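You operate a simulated robot arm through the tools that you are given. There is no shell and no other tool. Be economical: measure what you need, move in short steps, check, and stop when the job is done.

You are at the controls of a simulated robot arm. One attempt, no reset.

## Task
Plug the sink and run warm water up to about the blue line.
Fine: use the red and the blue lever; the needle ends in the green band; red and blue levers off again. Where these are worked on the way, their far stop is far enough and under half their travel is too little: blue lever.

Only the result counts: the job must be done as asked and must still hold three seconds after the hand-in. Knocking over, shifting, dropping, spilling or breaking anything else fails it.

## Robot
A 6-joint arm with a two-finger parallel gripper, fixed in place. Base frame: the origin is at the foot of the arm, x ahead of it, y to its left, z up. Units: mm, degrees, N and s.
Its first joint turns from -115.0 to 115.0 degrees. Payload 4.2 kg.
The TCP is the grasp point between the finger pads, 23 mm short of the fingertips. In the tool frame z runs along the fingers and y along their closing line. The gripper opens to 94 mm. The fingers are 38 mm wide and 10 mm thick; the gripper's body (54 by 96 mm) begins 39 mm behind the TCP.
Orientation is told as [roll, pitch, yaw] about the base's x, y, z axes, in that order, counted from this pose: with the fingers straight down and closing along the base's y, the tool's x points along the base's -x, its y along +y and its z along -z.

## Interface
- The arm moves only by the tool arm_command. Its argument "targets" is a list of rows, each an object of numbers (a shift or turn left out is 0, a gripper value left out holds the last): "tx", "ty", "tz": the shift along the base's x, y, z in mm; "wx", "wy", "wz": the turn, a rotation vector about the base's x, y, z in degrees; "fingers": the opening, from 0 (shut) to 1 (fully open). In form: [{"tx": .., "ty": .., "tz": .., "wx": .., "wy": .., "wz": .., "fingers": ..}, ...]. A call has 1 to 10 rows; each row is the pose to reach, as a shift and turn from the pose commanded when the call began. Rows are played at 5 a second. More than 50 mm and 8.6 degrees between two rows, or a gripper value outside its range, and nothing of the call is played. Where a pose cannot be reached the arm comes as near as it can. A force on the tool above 80 N (or 10 N above the force at the start of the call, whichever is more), or a blocked arm, ends the call early, and 0.2 s more pass. The fingers move at their own pace (about 108 mm/s each) and stop on an object; they squeeze with about 40 N. The grip force told is the motor's: it shows also when the fingers shut on nothing. Time passes only in rows, and 0.2 s behind the last, so rows that repeat a pose let the fingers close. It gives the time, the measured TCP pose, the force on the tool (base axes), the opening and the grip force at its end, in the units of the frame above (readings bear some noise), with the torque about the TCP (base axes, N m) and any sound that the robot's microphone picked up.
- Cameras (640 x 400 px; columns grow to the right, rows downward): "scene" is fixed at [42.6, 501.3, 1422.7]; the picture's right is [-0.74, -0.68, 0.00], its down [-0.34, 0.38, -0.86] and it looks along [0.58, -0.63, -0.51] (base axes); focal length 319 px, centre (320, 200). "wrist" rides on the gripper at [86, 16, -74] in the tool frame; the picture's right is [-0.18, 0.98, 0.00], its down [-0.58, -0.11, -0.81] and it looks along [-0.79, -0.15, 0.59] (tool axes); focal length 243 px, centre (320, 200). There is no depth. A picture from a camera that has moved, and an enlarged one, comes with that camera's place and axes in the base frame and with its lens. The place of the scene camera against the robot may be out by one fixed shift of up to 12 mm in any direction.
- grab_frame(camera): a new picture of that camera. It takes no simulated time.
- slide_trunk(by): slides the trunk up (or, below 0, down) by that many mm; the arm rides with it, the base frame stays. It gives what a move gives, with no picture.
- zoom(camera, box): a new picture of the part [left, top, right, bottom] of that camera's present view, enlarged. It takes no simulated time.
- finish_job(): hands the job in; it is judged then, once.

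Go step by step. Nothing tells you positions but the pictures and the camera data: compare them with the known pose of the tool, close in by small moves and look again before you grip or let go. The budget is 120 turns and 84 pictures, counting those below and the enlarged ones. Unless the task says otherwise, let go and move clear before handing in, and close with one line.

The tools are called after ">>>" as a command line: name --argument value ..., lists and objects as JSON in quotes. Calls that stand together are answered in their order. arm_command: Moves the arm, as the interface text tells. Its arguments: {"type":"object","properties":{"targets":{"type":"array","items":{"type":"object","properties":{"tx":{"type":"number"},"ty":{"type":"number"},"tz":{"type":"number"},"wx":{"type":"number"},"wy":{"type":"number"},"wz":{"type":"number"},"fingers":{"type":"number"}}}}},"required":["targets"]} The other tools are called the same way: slide_trunk (by) slides the trunk up or down; grab_frame (camera) takes a picture; zoom (camera, box) takes an enlarged picture of a part of a camera's view; finish_job () hands the job in.

At the start:

```text
t: 0.0
eef_pos: [595.5, 92.4, 1150.3]
tool_rot: [0.0, 0.0, -0.1]
contact_force: [0.2, -0.4, -0.6]
wrist_torque: [0.0, 0.0, 0.01]
finger_gap: 93.9
grip_force: 0.0
trunk travel left (down, up): [-800.0, 190.0]
```

scene: 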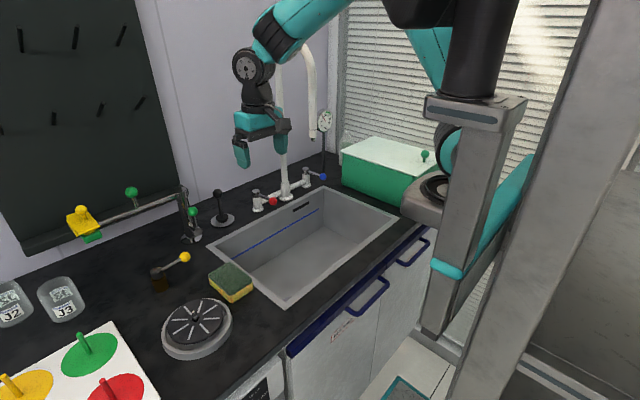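
wrist: 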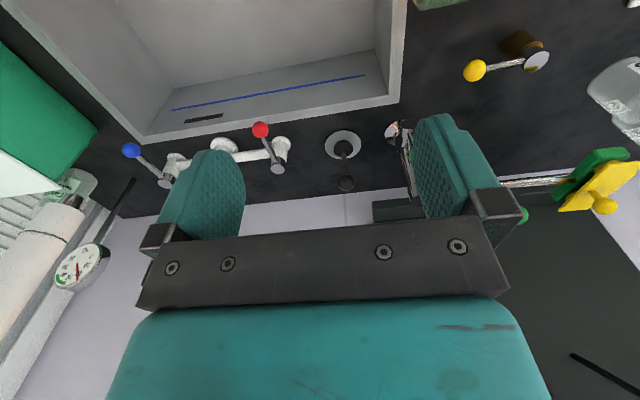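

I see a sink with a faucet with red and blue levers, a black knob on a disc (maybe the plug) beside the sink, a gauge and several distractors. I'll zoom in to identify details.

>>> zoom --camera "scene" --box '[180, 90, 420, 240]'

>>> zoom --camera "scene" --box '[50, 170, 290, 320]'

>>> zoom --camera "wrist" --box '[0, 80, 320, 280]'

```text
2.67 times, centred on (300, 165) of scene
camera zoom: at [42.6, 501.3, 1422.7], right [-0.74, -0.68, 0.0], down [-0.34, 0.38, -0.86], along [0.58, -0.63, -0.51], focal length 850 px, centre (373, 293)
```

zoom: 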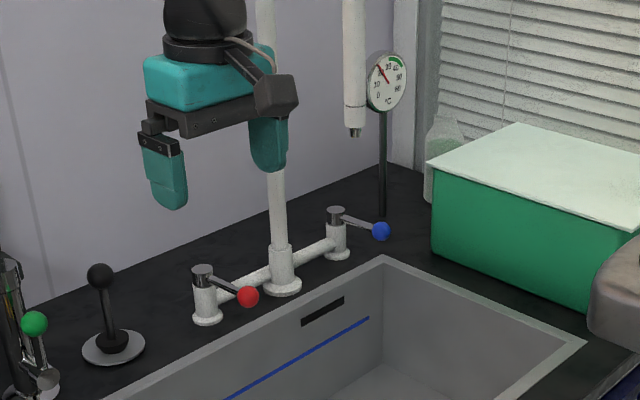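

```text
2.67 times, centred on (170, 245) of scene
camera zoom: at [42.6, 501.3, 1422.7], right [-0.74, -0.68, 0.0], down [-0.34, 0.38, -0.86], along [0.58, -0.63, -0.51], focal length 850 px, centre (720, 80)
```

zoom: 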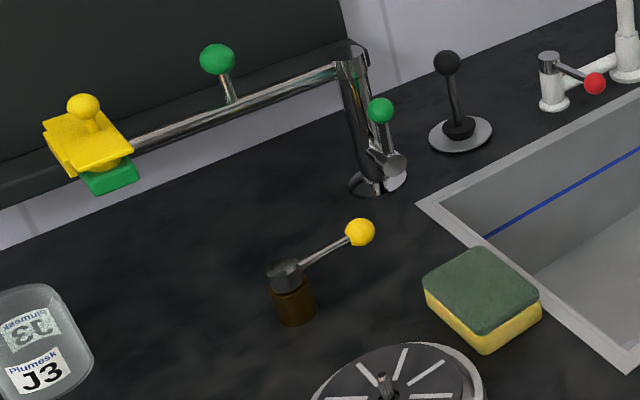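

```text
2.00 times, centred on (160, 180) of wrist
camera zoom: at [509.7, 109.7, 1225.1], right [0.18, 0.98, 0.0], down [0.58, -0.11, 0.81], along [0.79, -0.15, -0.59], focal length 485 px, centre (640, 240)
```

zoom: 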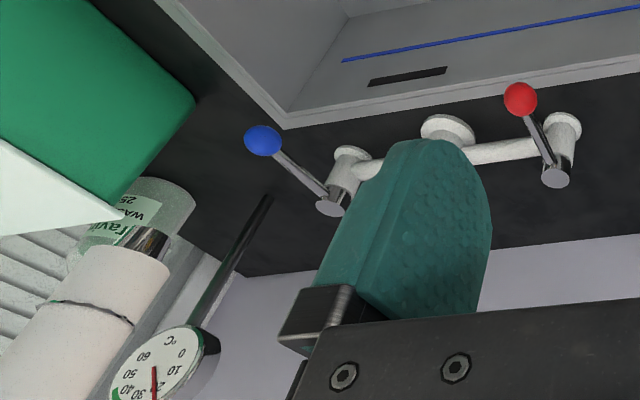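

>>> zoom --camera "scene" --box '[120, 230, 360, 380]'

>>> zoom --camera "wrist" --box '[320, 0, 640, 220]'

>>> arm_command --targets '[{"tx": -45}, {"tx": -90}, {"tx": -135}, {"tx": -180}, {"tx": -200, "tz": 30}]'

>>> grab_frame --camera "wrist"

```text
2.67 times, centred on (240, 305) of scene
camera zoom: at [42.6, 501.3, 1422.7], right [-0.74, -0.68, 0.0], down [-0.34, 0.38, -0.86], along [0.58, -0.63, -0.51], focal length 850 px, centre (533, -80)
```

zoom: 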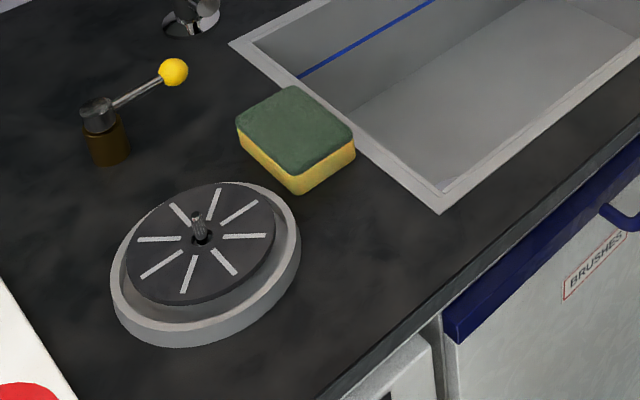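

```text
1.82 times, centred on (480, 110) of wrist
camera zoom: at [509.7, 109.7, 1225.1], right [0.18, 0.98, 0.0], down [0.58, -0.11, 0.81], along [0.79, -0.15, -0.59], focal length 441 px, centre (29, 364)
```

zoom: 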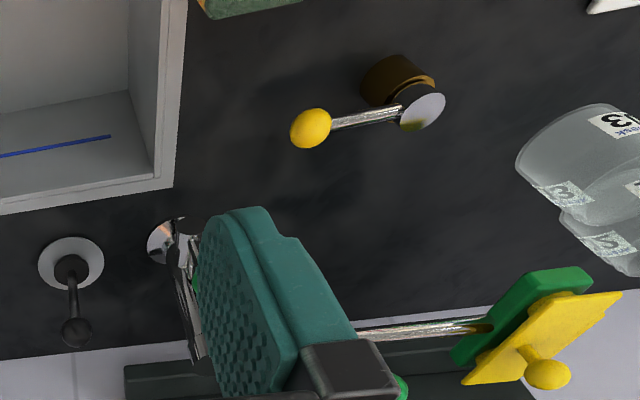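

```text
t: 1.2
eef_pos: [395.3, 91.3, 1179.6]
tool_rot: [0.0, 0.0, 0.0]
contact_force: [0.0, 0.0, 0.2]
wrist_torque: [-0.02, 0.05, 0.01]
finger_gap: 94.2
grip_force: 0.1
trunk travel left (down, up): [-800.0, 190.0]
```

```text
76 pictures are left
camera wrist: at [308.7, 108.5, 1254.6], right [0.18, 0.98, 0.0], down [0.58, -0.11, 0.81], along [0.79, -0.15, -0.59], focal length 243 px, centre (320, 200)
```

wrist: 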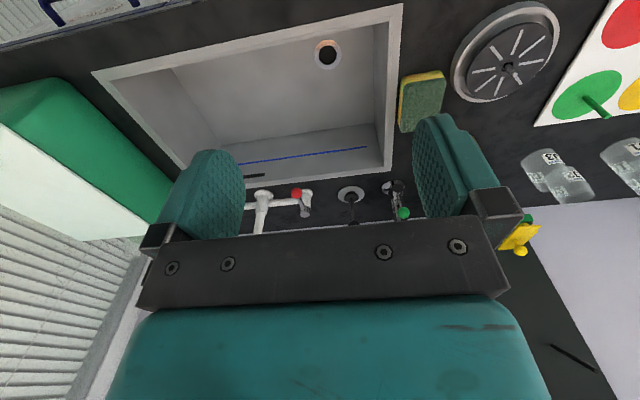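

>>> zoom --camera "wrist" --box '[287, 28, 367, 78]'

>>> zoom --camera "wrist" --box '[230, 150, 430, 260]'

>>> zoom --camera "wrist" --box '[400, 0, 640, 150]'

```text
8.00 times, centred on (327, 53) of wrist
camera zoom: at [308.7, 108.5, 1254.6], right [0.18, 0.98, 0.0], down [0.58, -0.11, 0.81], along [0.79, -0.15, -0.59], focal length 1941 px, centre (264, 1376)
```

zoom: 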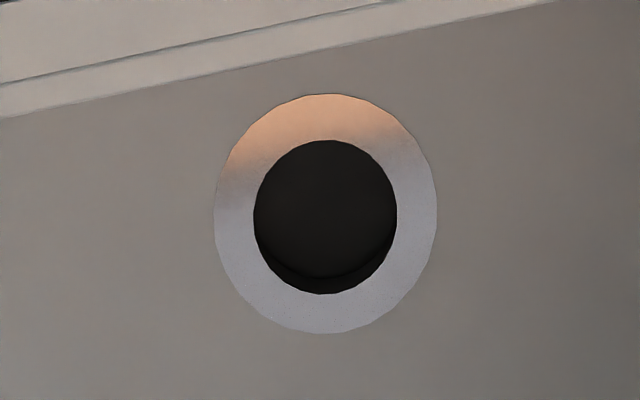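

```text
3.20 times, centred on (330, 205) of wrist
camera zoom: at [308.7, 108.5, 1254.6], right [0.18, 0.98, 0.0], down [0.58, -0.11, 0.81], along [0.79, -0.15, -0.59], focal length 776 px, centre (288, 184)
```

zoom: 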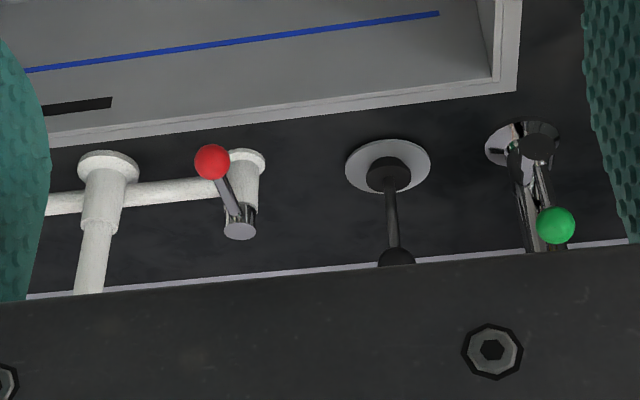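

```text
2.67 times, centred on (520, 75) of wrist
camera zoom: at [308.7, 108.5, 1254.6], right [0.18, 0.98, 0.0], down [0.58, -0.11, 0.81], along [0.79, -0.15, -0.59], focal length 647 px, centre (-213, 533)
```

zoom: 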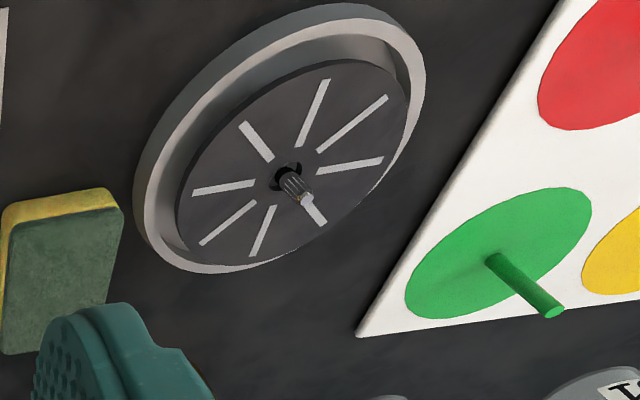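

The black stick could be a loose drain plug on a saucer, or a pop-up lever. I'll move closer to look at it.

>>> arm_command --targets '[{"tx": 45}, {"tx": 90}, {"tx": 135, "tz": -20}, {"tx": 180, "tz": -45}, {"tx": 225, "tz": -70}, {"tx": 270, "tz": -90}, {"tx": 305, "tz": -100}]'

>>> grab_frame --camera "wrist"

>>> zoom --camera "wrist" --box '[260, 60, 440, 180]'

>>> zoom --camera "scene" --box '[190, 175, 254, 235]'

```text
refused: row 4 steps farther than a row can; nothing moved
```

```text
72 pictures are left
camera wrist: at [308.7, 108.5, 1254.6], right [0.18, 0.98, 0.0], down [0.58, -0.11, 0.81], along [0.79, -0.15, -0.59], focal length 243 px, centre (320, 200)
```

wrist: 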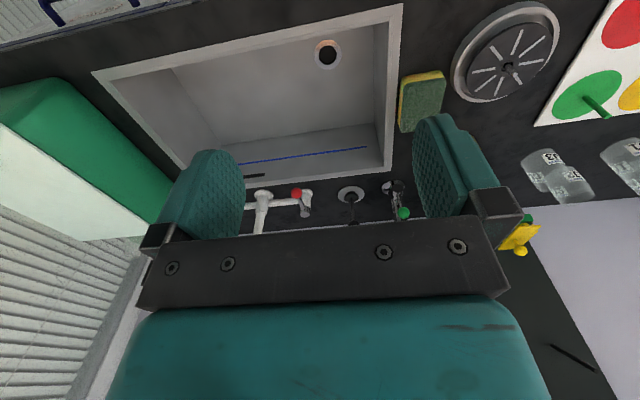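

```text
3.33 times, centred on (350, 120) of wrist
camera zoom: at [308.7, 108.5, 1254.6], right [0.18, 0.98, 0.0], down [0.58, -0.11, 0.81], along [0.79, -0.15, -0.59], focal length 809 px, centre (220, 467)
```

zoom: 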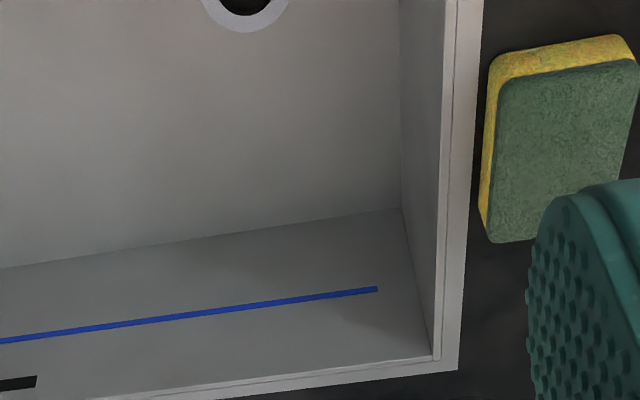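

```text
6.67 times, centred on (222, 205) of scene
camera zoom: at [42.6, 501.3, 1422.7], right [-0.74, -0.68, 0.0], down [-0.34, 0.38, -0.86], along [0.58, -0.63, -0.51], focal length 2125 px, centre (973, 167)
```

zoom: 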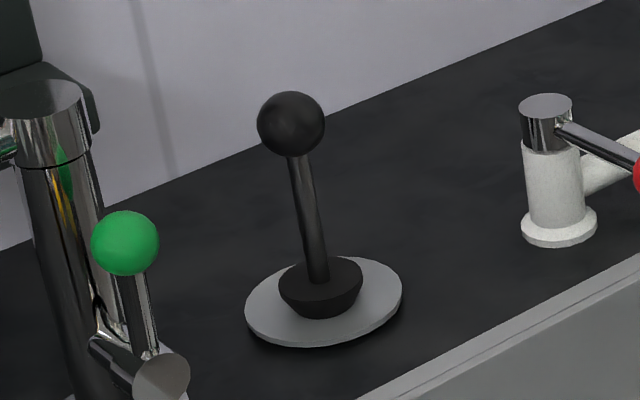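

It's a loose tapered plug with a stick and ball at about (844, 93, 944), standing on a saucer. I'll approach above it with partially closed fingers.

>>> arm_command --targets '[{"tx": 45, "fingers": 0.65}, {"tx": 90}, {"tx": 135, "tz": -15}, {"tx": 180, "tz": -30}, {"tx": 225, "tz": -45}, {"tx": 270, "tz": -60}, {"tx": 310, "tz": -80}, {"tx": 350, "tz": -100}]'

>>> grab_frame --camera "wrist"

```text
t: 3.0
eef_pos: [743.9, 90.6, 1081.1]
tool_rot: [-0.1, -0.1, 0.0]
contact_force: [0.3, -0.5, 0.8]
wrist_torque: [0.0, -0.04, 0.01]
finger_gap: 61.1
grip_force: 0.1
trunk travel left (down, up): [-800.0, 190.0]
```

```text
69 pictures are left
camera wrist: at [658.0, 106.9, 1154.3], right [0.18, 0.98, 0.0], down [0.58, -0.11, 0.81], along [0.79, -0.15, -0.59], focal length 243 px, centre (320, 200)
```

wrist: 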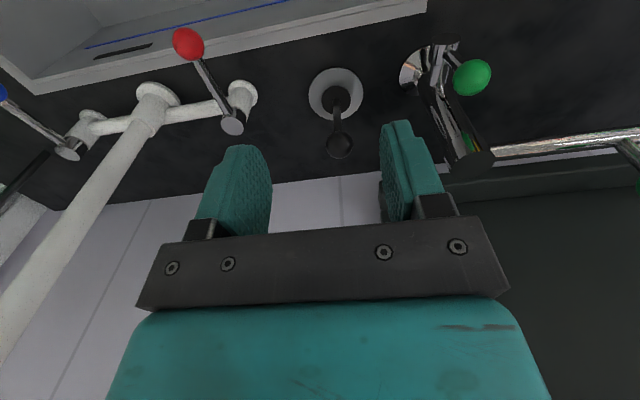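

>>> arm_command --targets '[{"tx": 40, "ty": 1, "tz": -20}, {"tx": 75, "ty": 3, "tz": -45}, {"tx": 99, "ty": 3, "tz": -75}]'

>>> grab_frame --camera "wrist"

>>> grab_frame --camera "scene"

```text
t: 3.8
eef_pos: [843.1, 96.9, 1006.1]
tool_rot: [0.0, 0.0, -0.2]
contact_force: [-0.5, -0.3, 0.7]
wrist_torque: [-0.01, 0.02, 0.01]
finger_gap: 61.2
grip_force: 0.1
trunk travel left (down, up): [-800.0, 190.0]
```

```text
68 pictures are left
camera wrist: at [757.7, 113.0, 1080.2], right [0.18, 0.98, 0.0], down [0.58, -0.11, 0.81], along [0.79, -0.15, -0.59], focal length 243 px, centre (320, 200)
```

wrist: 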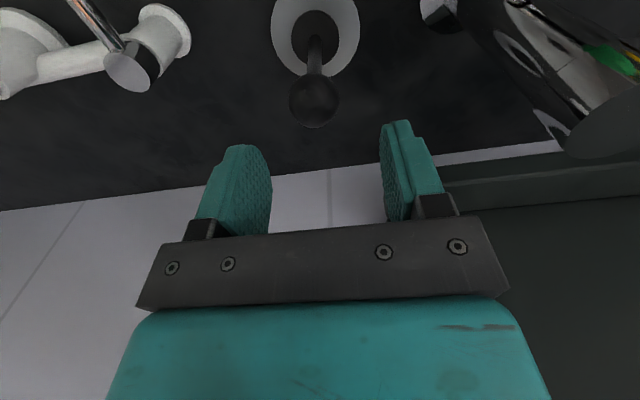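

```text
67 pictures are left
```

scene: 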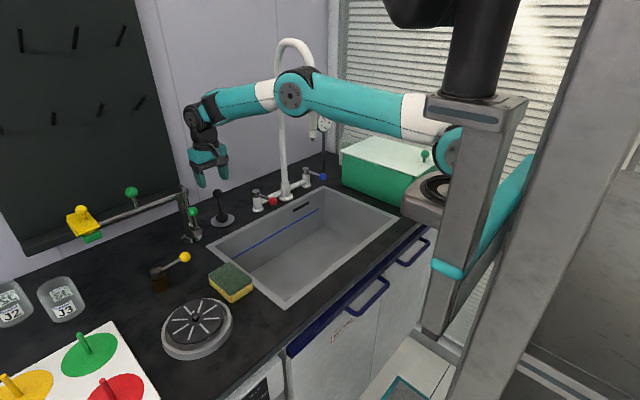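

>>> arm_command --targets '[{"tx": -3, "ty": -2.5, "tz": -20}, {"tx": -3, "ty": -2.5, "tz": -42}, {"tx": -3, "ty": -2.5, "tz": -62}]'

>>> grab_frame --camera "wrist"

>>> zoom --camera "scene" --box '[180, 145, 276, 235]'

```text
t: 4.6
eef_pos: [841.4, 94.5, 944.1]
tool_rot: [0.1, 0.0, 0.0]
contact_force: [0.2, 0.3, 0.4]
wrist_torque: [-0.02, -0.01, -0.01]
finger_gap: 61.1
grip_force: 0.1
trunk travel left (down, up): [-800.0, 190.0]
```

```text
66 pictures are left
camera wrist: at [755.4, 111.4, 1017.8], right [0.18, 0.98, 0.0], down [0.58, -0.11, 0.81], along [0.79, -0.15, -0.59], focal length 243 px, centre (320, 200)
```

wrist: 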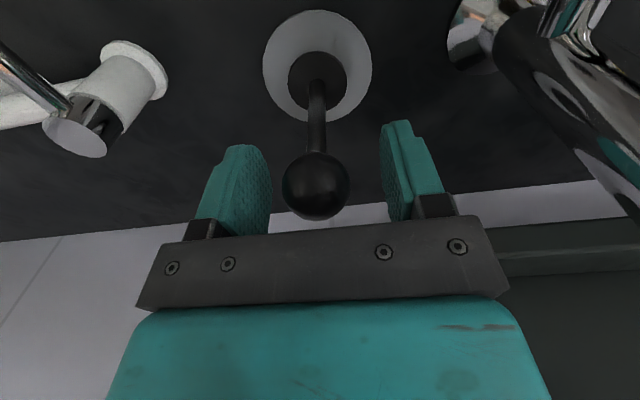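

```text
4.44 times, centred on (228, 190) of scene
camera zoom: at [42.6, 501.3, 1422.7], right [-0.74, -0.68, 0.0], down [-0.34, 0.38, -0.86], along [0.58, -0.63, -0.51], focal length 1417 px, centre (729, 244)
```

zoom: 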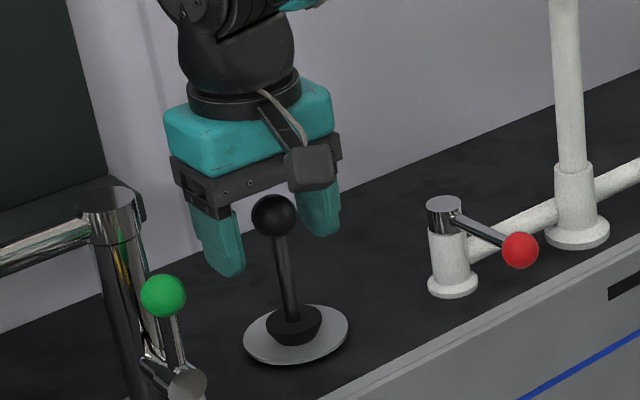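

>>> arm_command --targets '[{"ty": -1, "tz": 0, "fingers": 0.3}, {"ty": -1, "fingers": 0.15}, {"ty": -1, "fingers": 0.15}, {"ty": -1, "fingers": 0.15}]'

>>> grab_frame --camera "wrist"

```text
t: 5.6
eef_pos: [840.7, 95.1, 943.9]
tool_rot: [0.0, 0.0, 0.0]
contact_force: [0.2, -0.6, 0.2]
wrist_torque: [0.02, 0.01, 0.01]
finger_gap: 28.7
grip_force: 40.4
trunk travel left (down, up): [-800.0, 190.0]
```

```text
64 pictures are left
camera wrist: at [755.2, 110.1, 1018.2], right [0.18, 0.98, 0.0], down [0.58, -0.11, 0.81], along [0.79, -0.15, -0.59], focal length 243 px, centre (320, 200)
```

wrist: 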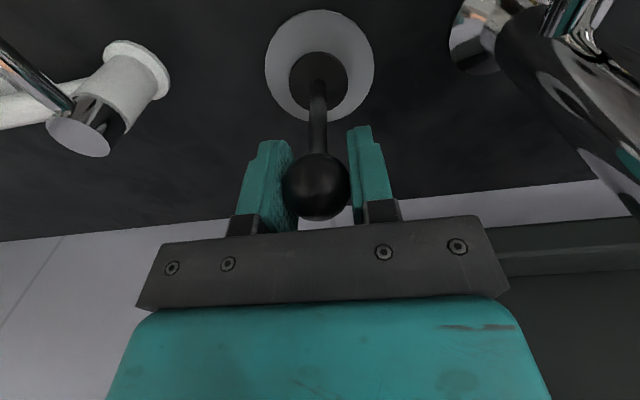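

The ball is gripped. Lifting slightly to check that it comes free.

>>> arm_command --targets '[{"tz": 10}, {"tz": 25}, {"tz": 45}, {"tz": 75}]'

>>> grab_frame --camera "wrist"

>>> zoom --camera "scene" --box '[180, 125, 276, 235]'

```text
t: 6.6
eef_pos: [842.0, 92.7, 1019.3]
tool_rot: [0.1, 0.1, 0.0]
contact_force: [-0.5, -0.5, -0.6]
wrist_torque: [0.0, 0.02, -0.02]
finger_gap: 28.8
grip_force: 39.8
trunk travel left (down, up): [-800.0, 190.0]
```

```text
63 pictures are left
camera wrist: at [755.7, 108.9, 1094.5], right [0.18, 0.98, 0.0], down [0.58, -0.11, 0.81], along [0.79, -0.15, -0.59], focal length 243 px, centre (320, 200)
```

wrist: 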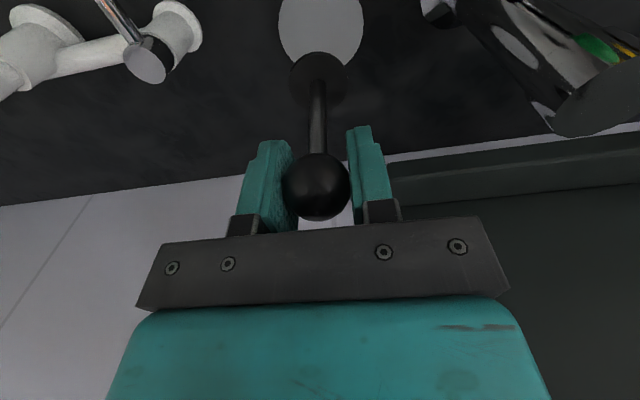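

```text
3.64 times, centred on (228, 180) of scene
camera zoom: at [42.6, 501.3, 1422.7], right [-0.74, -0.68, 0.0], down [-0.34, 0.38, -0.86], along [0.58, -0.63, -0.51], focal length 1159 px, centre (654, 273)
```

zoom: 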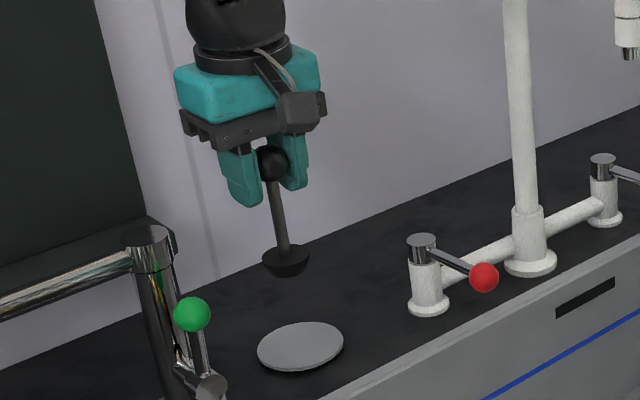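

Plug is free of the saucer. Now carry it above the drain, estimated at (551, 80, ~675).

>>> arm_command --targets '[{"tx": -40, "ty": -1}, {"tx": -80, "ty": -3}, {"tx": -120, "ty": -5}, {"tx": -160, "ty": -7}, {"tx": -200, "ty": -9}, {"tx": -240, "ty": -11}, {"tx": -280, "ty": -12}, {"tx": -291, "ty": -12}, {"tx": -291, "ty": -12, "tz": -20}]'

>>> grab_frame --camera "wrist"

>>> zoom --camera "wrist" --box '[240, 0, 400, 100]'

>>> grab_frame --camera "scene"

```text
t: 8.6
eef_pos: [548.9, 79.7, 1000.1]
tool_rot: [0.0, 0.0, 0.0]
contact_force: [-0.4, 0.1, -0.6]
wrist_torque: [0.01, 0.0, 0.0]
finger_gap: 28.7
grip_force: 39.9
trunk travel left (down, up): [-800.0, 190.0]
```

```text
61 pictures are left
camera wrist: at [461.8, 95.6, 1074.1], right [0.18, 0.98, 0.0], down [0.58, -0.11, 0.81], along [0.79, -0.15, -0.59], focal length 243 px, centre (320, 200)
```

wrist: 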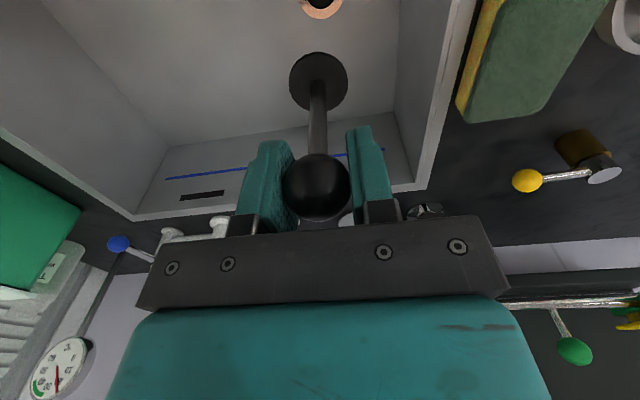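

```text
4.00 times, centred on (320, 50) of wrist
camera zoom: at [461.8, 95.6, 1074.1], right [0.18, 0.98, 0.0], down [0.58, -0.11, 0.81], along [0.79, -0.15, -0.59], focal length 970 px, centre (320, 800)
```

zoom: 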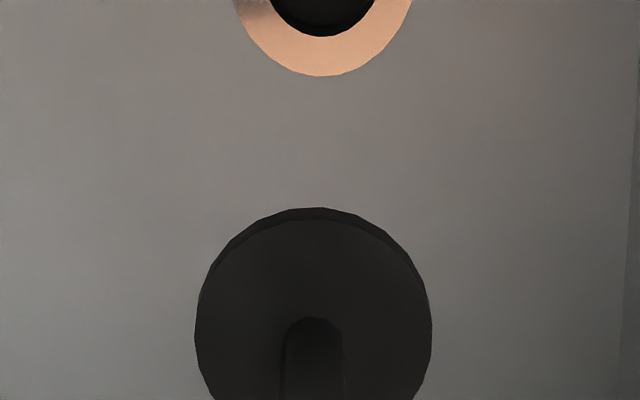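

```text
59 pictures are left
```

scene: 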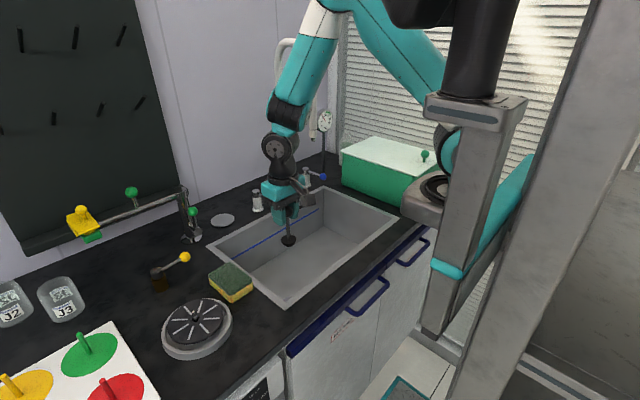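

Drain centre triangulates to (549.5, 80.5, 680), almost right below. Descending to just above it.

>>> arm_command --targets '[{"tx": 0.5, "ty": 0.8, "tz": -40}, {"tx": 0.5, "ty": 0.8, "tz": -80}, {"tx": 0.5, "ty": 0.8, "tz": -120}, {"tx": 0.5, "ty": 0.8, "tz": -155}, {"tx": 0.5, "ty": 0.8, "tz": -185}, {"tx": 0.5, "ty": 0.8, "tz": -205}]'

>>> grab_frame --camera "wrist"

>>> zoom --camera "wrist" --box '[240, 20, 400, 120]'

>>> zoom --camera "scene" --box '[220, 160, 380, 310]'

```text
t: 10.0
eef_pos: [552.2, 80.6, 794.3]
tool_rot: [0.1, 0.0, 0.0]
contact_force: [-0.1, 0.1, -1.3]
wrist_torque: [-0.01, -0.05, -0.02]
finger_gap: 28.6
grip_force: 40.3
trunk travel left (down, up): [-800.0, 190.0]
```

```text
58 pictures are left
camera wrist: at [465.9, 97.0, 868.3], right [0.18, 0.98, 0.0], down [0.58, -0.11, 0.81], along [0.79, -0.15, -0.59], focal length 243 px, centre (320, 200)
```

wrist: 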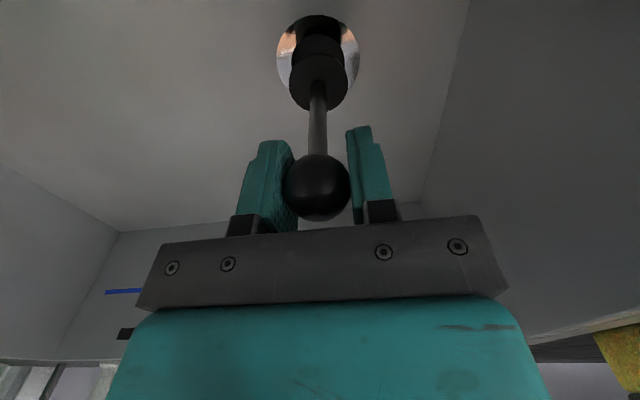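

```text
4.00 times, centred on (320, 70) of wrist
camera zoom: at [465.9, 97.0, 868.3], right [0.18, 0.98, 0.0], down [0.58, -0.11, 0.81], along [0.79, -0.15, -0.59], focal length 970 px, centre (320, 720)
```

zoom: 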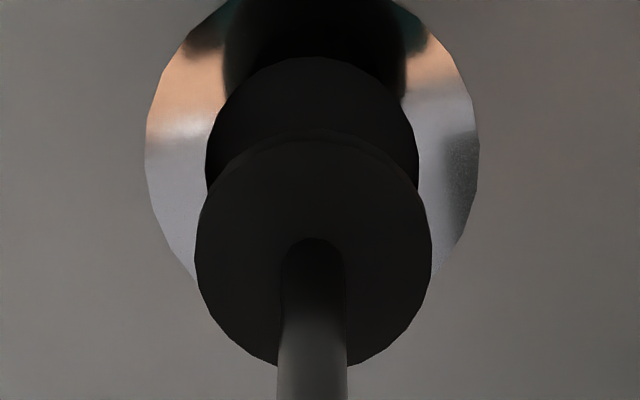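

```text
2.67 times, centred on (300, 235) of scene
camera zoom: at [42.6, 501.3, 1422.7], right [-0.74, -0.68, 0.0], down [-0.34, 0.38, -0.86], along [0.58, -0.63, -0.51], focal length 850 px, centre (373, 107)
```

zoom: 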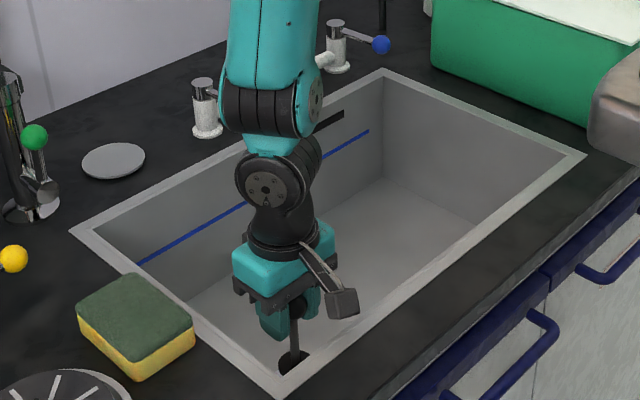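

Alignment looks within a couple of mm; nudging back slightly and lowering into the drain with force checks.

>>> arm_command --targets '[{"tx": -1.5, "tz": -6}, {"tx": -1.5, "tz": -12}, {"tx": -1.5, "tz": -18}, {"tx": -1.5, "tz": -22}]'

>>> zoom --camera "wrist" --box '[240, 20, 400, 120]'

```text
t: 10.8
eef_pos: [551.6, 82.2, 783.9]
tool_rot: [0.1, 0.2, 0.0]
contact_force: [8.3, -5.6, 36.4]
wrist_torque: [0.77, 4.23, 0.51]
finger_gap: 28.6
grip_force: 40.4
trunk travel left (down, up): [-800.0, 190.0]
stopped in row 3: the force on the tool passed its limit (the readings are from after the stop); the commanded pose is now the measured one
```

```text
4.00 times, centred on (320, 70) of wrist
camera zoom: at [465.7, 98.0, 858.4], right [0.18, 0.98, 0.0], down [0.58, -0.11, 0.8], along [0.79, -0.15, -0.59], focal length 970 px, centre (320, 720)
```

zoom: 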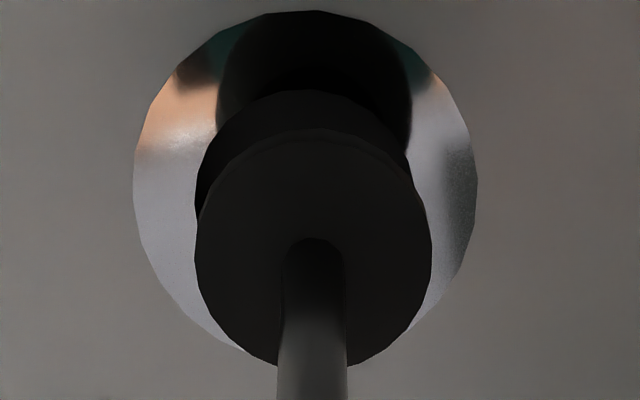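

The torque points to a contact ~120–140 mm behind the tool: the wrist camera is touching the sink's front rim, not the plug. I'll lift and yaw the tool 90° so the camera sits over the sink.

>>> arm_command --targets '[{"tx": 0, "tz": 15}, {"tz": 50}, {"tz": 80}, {"tz": 80, "wz": 8}, {"tz": 80, "wz": 16}, {"tz": 80, "wz": 24}, {"tz": 80, "wz": 32}, {"tz": 80, "wz": 40}, {"tz": 80, "wz": 48}]'

>>> arm_command --targets '[{"wz": 8}, {"wz": 16}, {"wz": 24}, {"wz": 32}, {"wz": 40}, {"wz": 42}]'

>>> grab_frame --camera "wrist"

>>> zoom --camera "scene" --box '[220, 160, 380, 310]'

```text
t: 12.8
eef_pos: [552.3, 83.4, 862.6]
tool_rot: [0.2, 0.1, 48.3]
contact_force: [-0.9, -0.3, -1.8]
wrist_torque: [0.01, -0.05, -0.02]
finger_gap: 28.7
grip_force: 40.1
trunk travel left (down, up): [-800.0, 190.0]
```

```text
t: 14.2
eef_pos: [551.0, 80.7, 861.7]
tool_rot: [0.0, 0.2, 90.1]
contact_force: [-1.3, -0.8, -1.5]
wrist_torque: [0.01, -0.01, -0.02]
finger_gap: 28.7
grip_force: 39.6
trunk travel left (down, up): [-800.0, 190.0]
```

```text
54 pictures are left
camera wrist: at [535.2, -4.5, 936.8], right [-0.98, 0.18, 0.0], down [0.11, 0.58, 0.8], along [0.15, 0.79, -0.59], focal length 243 px, centre (320, 200)
```

wrist: 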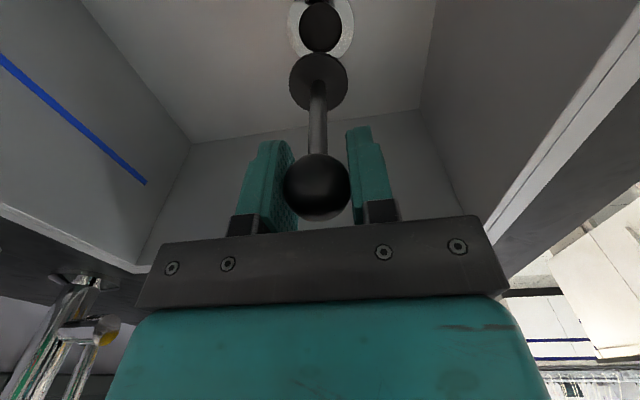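

```text
2.67 times, centred on (300, 235) of scene
camera zoom: at [42.6, 501.3, 1422.7], right [-0.74, -0.68, 0.0], down [-0.34, 0.38, -0.86], along [0.58, -0.63, -0.51], focal length 850 px, centre (373, 107)
```

zoom: 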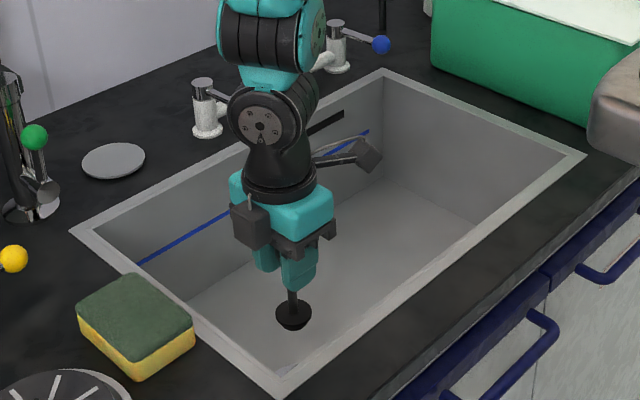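

>>> arm_command --targets '[{"tx": -0.7, "tz": -25}, {"tx": -0.7, "tz": -50}, {"tx": -0.7, "tz": -66}, {"tx": -0.7, "tz": -73}, {"tx": -0.7, "tz": -79}, {"tx": -0.7, "tz": -84}]'

>>> zoom --camera "wrist" --box '[240, 20, 400, 120]'

```text
t: 15.6
eef_pos: [551.0, 81.1, 778.9]
tool_rot: [0.1, 0.2, 90.0]
contact_force: [0.4, 0.2, -1.6]
wrist_torque: [0.02, -0.01, 0.02]
finger_gap: 28.5
grip_force: 40.4
trunk travel left (down, up): [-800.0, 190.0]
```

```text
4.00 times, centred on (320, 70) of wrist
camera zoom: at [535.1, -5.1, 853.0], right [-0.98, 0.18, 0.0], down [0.11, 0.58, 0.8], along [0.15, 0.79, -0.59], focal length 970 px, centre (320, 720)
```

zoom: 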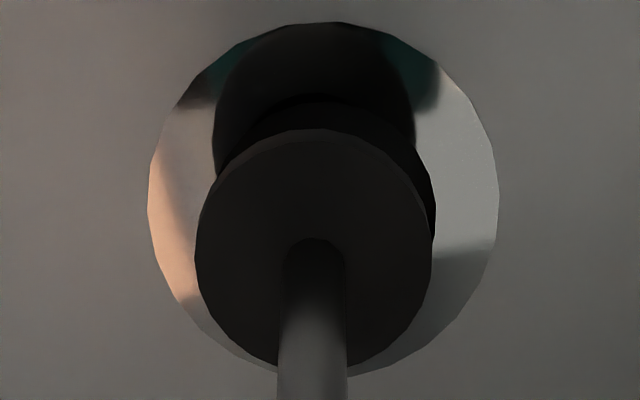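

>>> arm_command --targets '[{"tx": -1.5, "ty": -0.5, "tz": -4}, {"tx": -1.5, "ty": -0.5, "tz": -8}, {"tx": -1.5, "ty": -0.5, "tz": -12}, {"tx": -1.5, "ty": -0.5, "tz": -16}, {"tx": -1.5, "ty": -0.5, "tz": -19}, {"tx": -1.5, "ty": -0.5, "tz": -22}]'

>>> zoom --camera "wrist" --box '[240, 20, 400, 120]'

```text
t: 16.9
eef_pos: [550.5, 82.0, 758.6]
tool_rot: [-0.1, 0.1, 90.2]
contact_force: [0.6, 7.4, 36.1]
wrist_torque: [-0.03, -0.01, 0.0]
finger_gap: 28.9
grip_force: 39.4
trunk travel left (down, up): [-800.0, 190.0]
```

```text
4.00 times, centred on (320, 70) of wrist
camera zoom: at [533.8, -4.0, 832.7], right [-0.98, 0.18, 0.0], down [0.11, 0.58, 0.81], along [0.15, 0.79, -0.59], focal length 970 px, centre (320, 720)
```

zoom: 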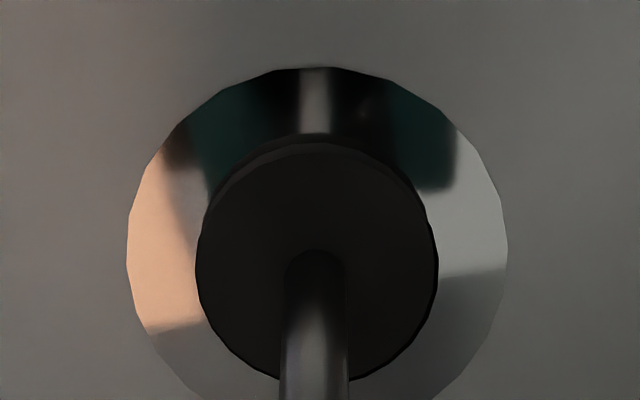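

The plug is in the hole and meeting resistance. One more gentle push to seat it.

>>> arm_command --targets '[{"tz": -1.5}, {"tz": -3}, {"tz": -3}]'

>>> zoom --camera "wrist" --box '[240, 20, 400, 120]'

```text
t: 17.8
eef_pos: [548.5, 80.6, 751.7]
tool_rot: [0.0, 0.3, 90.1]
contact_force: [1.3, 0.0, 24.8]
wrist_torque: [-0.3, 0.0, 0.03]
finger_gap: 28.9
grip_force: 40.1
trunk travel left (down, up): [-800.0, 190.0]
```

```text
4.00 times, centred on (320, 70) of wrist
camera zoom: at [532.7, -5.4, 828.0], right [-0.98, 0.18, 0.0], down [0.11, 0.59, 0.8], along [0.15, 0.79, -0.6], focal length 970 px, centre (320, 720)
```

zoom: 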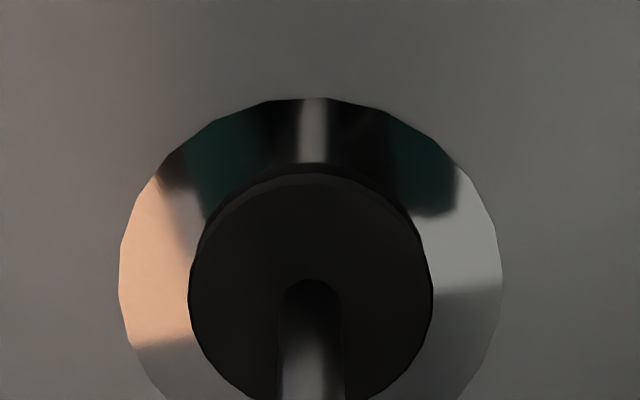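

>>> arm_command --targets '[{"tz": 1, "fingers": 0.5}, {"tz": 1, "fingers": 0.5}, {"tz": 20, "fingers": 0.5}, {"tz": 55, "fingers": 0.5}, {"tz": 90, "fingers": 0.5}]'

>>> grab_frame --camera "wrist"

>>> zoom --camera "wrist" --box '[270, 0, 370, 110]'

```text
t: 18.9
eef_pos: [548.3, 81.6, 841.0]
tool_rot: [0.2, 0.3, 90.0]
contact_force: [0.2, 0.6, 0.9]
wrist_torque: [-0.02, 0.04, -0.03]
finger_gap: 47.0
grip_force: 0.1
trunk travel left (down, up): [-800.0, 190.0]
```

```text
49 pictures are left
camera wrist: at [532.9, -4.9, 916.4], right [-0.98, 0.18, 0.0], down [0.11, 0.59, 0.8], along [0.15, 0.79, -0.6], focal length 243 px, centre (320, 200)
```

wrist: 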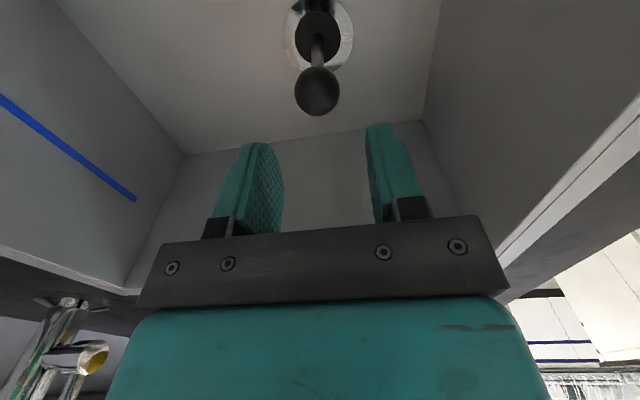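

```text
3.64 times, centred on (320, 55) of wrist
camera zoom: at [532.9, -4.9, 916.4], right [-0.98, 0.18, 0.0], down [0.11, 0.59, 0.8], along [0.15, 0.79, -0.6], focal length 882 px, centre (320, 727)
```

zoom: 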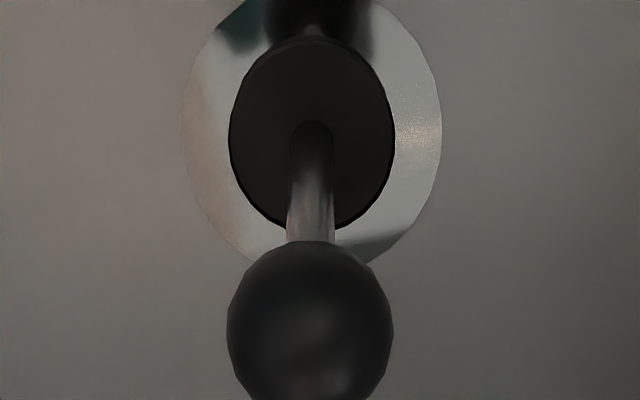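

The plug is seated in the drain. Now I retreat, yaw back, and look at the spout and levers to plan a safe approach.

>>> arm_command --targets '[{"tz": 40, "wz": -8}, {"tz": 80, "wz": -16}, {"tz": 110, "wz": -24}, {"tz": 130, "wz": -32, "tx": -20}, {"tz": 150, "wz": -40, "tx": -45}, {"tz": 170, "wz": -48, "tx": -70}, {"tz": 190, "wz": -56, "tx": -95}, {"tz": 200, "wz": -64, "tx": -120}, {"tz": 200, "wz": -72, "tx": -145}, {"tz": 200, "wz": -80, "tx": -160}]'

>>> arm_command --targets '[{"wz": -8, "ty": -30, "fingers": 0}, {"wz": -10, "ty": -60}, {"wz": -10, "ty": -100}]'

>>> grab_frame --camera "wrist"

>>> grab_frame --camera "scene"

```text
t: 21.1
eef_pos: [401.8, 95.4, 1043.0]
tool_rot: [0.0, 0.3, 9.9]
contact_force: [-1.0, 0.3, -0.1]
wrist_torque: [0.02, 0.03, 0.0]
finger_gap: 47.0
grip_force: 0.0
out of reach, approached as far as the arm can: row 9, 10
trunk travel left (down, up): [-800.0, 190.0]
```

```text
t: 21.9
eef_pos: [458.1, 25.5, 1047.5]
tool_rot: [0.1, 0.3, 0.0]
contact_force: [0.0, 1.1, 0.0]
wrist_torque: [-0.02, -0.01, -0.03]
finger_gap: 0.1
grip_force: 40.1
out of reach, approached as far as the arm can: row 1, 2, 3
trunk travel left (down, up): [-800.0, 190.0]
```

```text
47 pictures are left
camera wrist: at [372.3, 41.8, 1121.8], right [0.18, 0.98, 0.0], down [0.59, -0.11, 0.8], along [0.79, -0.15, -0.6], focal length 243 px, centre (320, 200)
```

wrist: 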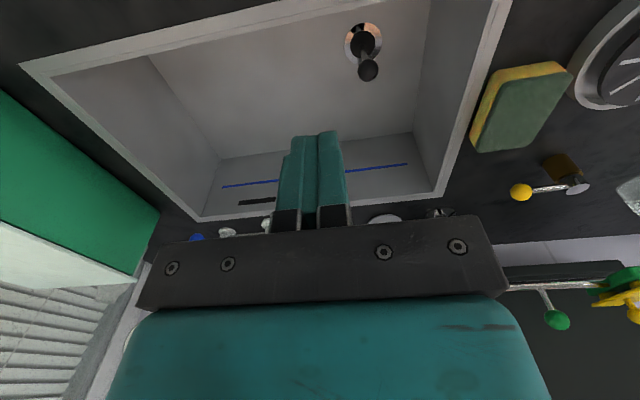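

```text
46 pictures are left
```

scene: 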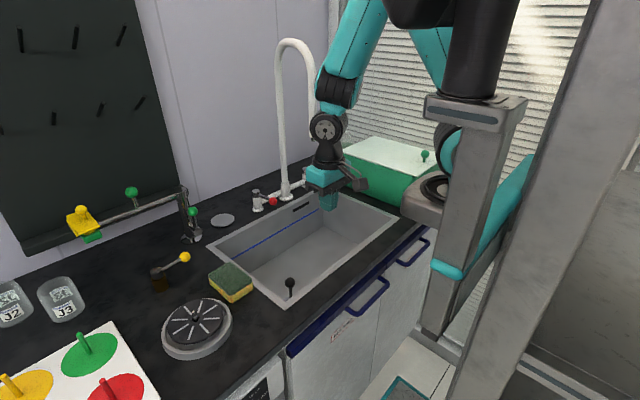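

The spout outlet is around (612, -88, 1130), so I must pass in front of it. Heading around to above the blue lever ball at (736, -269, 902).

>>> arm_command --targets '[{"tx": 10, "ty": -45, "fingers": 0.6}, {"tx": 15, "ty": -90}, {"tx": 20, "ty": -135}, {"tx": 25, "ty": -180}, {"tx": 35, "ty": -225}, {"tx": 55, "ty": -265, "tz": -10}, {"tx": 90, "ty": -294, "tz": -20}, {"tx": 135, "ty": -294, "tz": -25}]'

>>> grab_frame --camera "wrist"

>>> grab_frame --camera "scene"

```text
t: 23.8
eef_pos: [593.2, -270.1, 1023.8]
tool_rot: [0.1, 0.4, 0.1]
contact_force: [-1.1, 0.0, 0.5]
wrist_torque: [0.0, -0.01, 0.04]
finger_gap: 56.3
grip_force: 0.0
out of reach, approached as far as the arm can: row 1, 2, 3
trunk travel left (down, up): [-800.0, 190.0]
```

```text
45 pictures are left
camera wrist: at [508.0, -255.3, 1098.9], right [0.18, 0.98, 0.0], down [0.59, -0.11, 0.8], along [0.79, -0.15, -0.6], focal length 243 px, centre (320, 200)
```

wrist: 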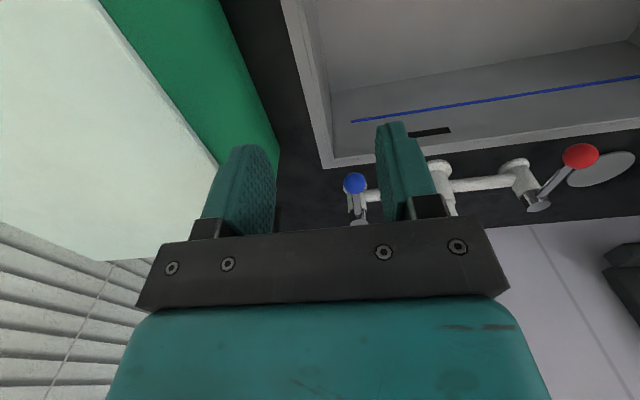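

```text
44 pictures are left
```

scene: 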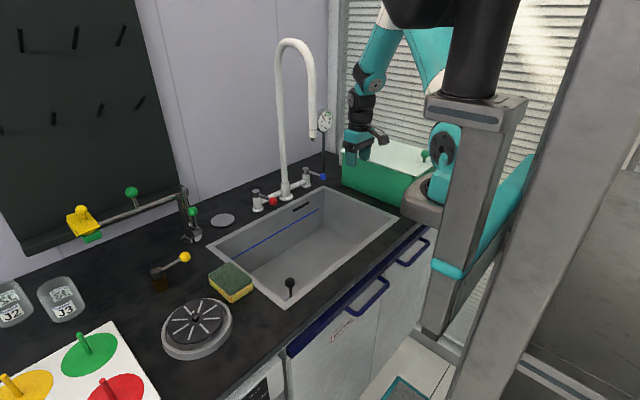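

>>> zoom --camera "wrist" --box '[320, 130, 440, 230]'

>>> zoom --camera "scene" --box '[240, 100, 400, 220]'

```text
4.00 times, centred on (380, 180) of wrist
camera zoom: at [508.0, -255.3, 1098.9], right [0.18, 0.98, 0.0], down [0.59, -0.11, 0.8], along [0.79, -0.15, -0.6], focal length 970 px, centre (80, 280)
```

zoom: 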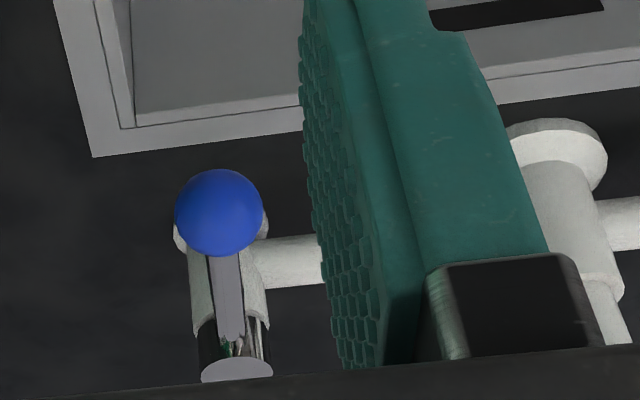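

```text
3.33 times, centred on (320, 160) of scene
camera zoom: at [42.6, 501.3, 1422.7], right [-0.74, -0.68, 0.0], down [-0.34, 0.38, -0.86], along [0.58, -0.63, -0.51], focal length 1063 px, centre (320, 333)
```

zoom: 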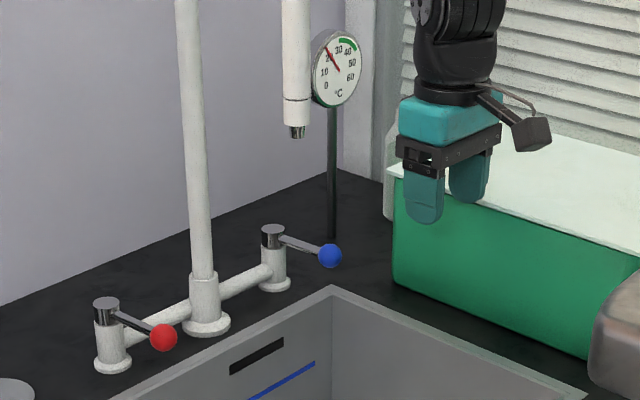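

Refined using two wrist views: blue ball ≈ (728, -256, 913), red ball ≈ (727, -27, 913), pivots about 75–80 mm behind. Moving over the blue ball.

>>> arm_command --targets '[{"tx": 45, "ty": 5, "tz": -5}, {"tx": 90, "ty": 10, "tz": -15}, {"tx": 134, "ty": 14, "tz": -35}]'

>>> grab_frame --camera "wrist"

```text
t: 24.6
eef_pos: [726.5, -255.5, 986.3]
tool_rot: [0.1, 0.2, -0.1]
contact_force: [-0.2, -0.3, 0.0]
wrist_torque: [-0.04, -0.02, 0.02]
finger_gap: 56.4
grip_force: 0.1
trunk travel left (down, up): [-800.0, 190.0]
```

```text
41 pictures are left
camera wrist: at [640.4, -239.3, 1061.5], right [0.18, 0.98, 0.0], down [0.58, -0.11, 0.8], along [0.79, -0.15, -0.59], focal length 243 px, centre (320, 200)
```

wrist: 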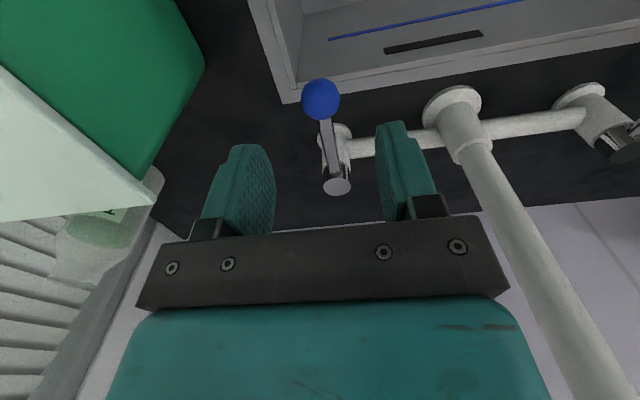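

>>> arm_command --targets '[{"tx": 1.5, "tz": -25}, {"tx": 1.5, "tz": -50}, {"tx": 1.5, "tz": -73}]'

>>> grab_frame --camera "wrist"

>>> zoom --camera "scene" --box '[240, 100, 400, 220]'

```text
t: 25.4
eef_pos: [729.2, -253.1, 915.0]
tool_rot: [0.1, 0.2, -0.1]
contact_force: [1.0, -0.4, -0.2]
wrist_torque: [0.03, 0.01, -0.01]
finger_gap: 56.2
grip_force: 0.0
trunk travel left (down, up): [-800.0, 190.0]
```

```text
40 pictures are left
camera wrist: at [642.7, -237.7, 989.7], right [0.18, 0.98, 0.0], down [0.58, -0.11, 0.8], along [0.79, -0.15, -0.59], focal length 243 px, centre (320, 200)
```

wrist: 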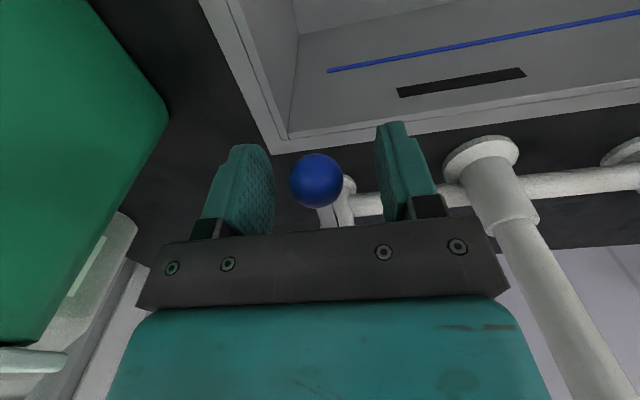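

```text
3.33 times, centred on (320, 160) of scene
camera zoom: at [42.6, 501.3, 1422.7], right [-0.74, -0.68, 0.0], down [-0.34, 0.38, -0.86], along [0.58, -0.63, -0.51], focal length 1063 px, centre (320, 333)
```

zoom: 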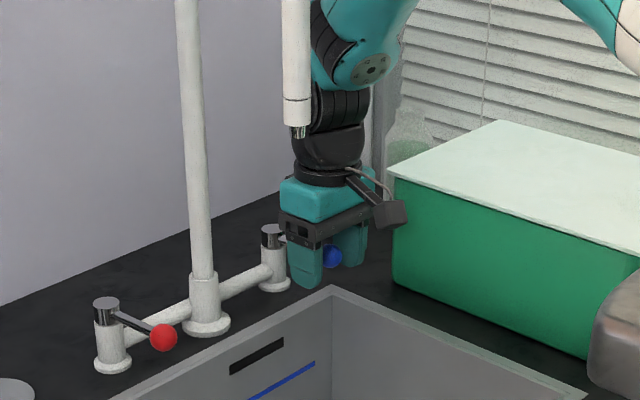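

>>> arm_command --targets '[{"ty": -2, "fingers": 0.2}, {"ty": -2, "fingers": 0.15}, {"ty": -2, "fingers": 0.15}]'

>>> arm_command --targets '[{"tx": 0, "ty": 4, "wz": -3}, {"tx": 0.5, "ty": 8, "wz": -6}]'

```text
t: 26.1
eef_pos: [727.7, -255.6, 915.5]
tool_rot: [0.1, 0.3, 0.0]
contact_force: [2.0, 1.6, -1.9]
wrist_torque: [0.04, -0.23, 0.14]
finger_gap: 24.6
grip_force: 44.9
trunk travel left (down, up): [-800.0, 190.0]
```

```text
t: 26.8
eef_pos: [729.1, -253.9, 914.6]
tool_rot: [-0.3, 0.2, -6.8]
contact_force: [2.6, -40.5, -10.0]
wrist_torque: [0.03, -0.23, 0.12]
finger_gap: 25.0
grip_force: 44.6
trunk travel left (down, up): [-800.0, 190.0]
```

Toward +y is blocked. Trying the other direction (−y).

>>> arm_command --targets '[{"ty": -5, "wz": 3}, {"tx": 0, "ty": -12, "wz": 8}, {"tx": 0.5, "ty": -18, "wz": 12}]'

```text
t: 27.6
eef_pos: [729.0, -262.7, 917.2]
tool_rot: [0.2, 0.3, 6.4]
contact_force: [-3.7, 4.3, -6.4]
wrist_torque: [0.03, 0.41, 0.38]
finger_gap: 25.1
grip_force: 44.8
trunk travel left (down, up): [-800.0, 190.0]
```

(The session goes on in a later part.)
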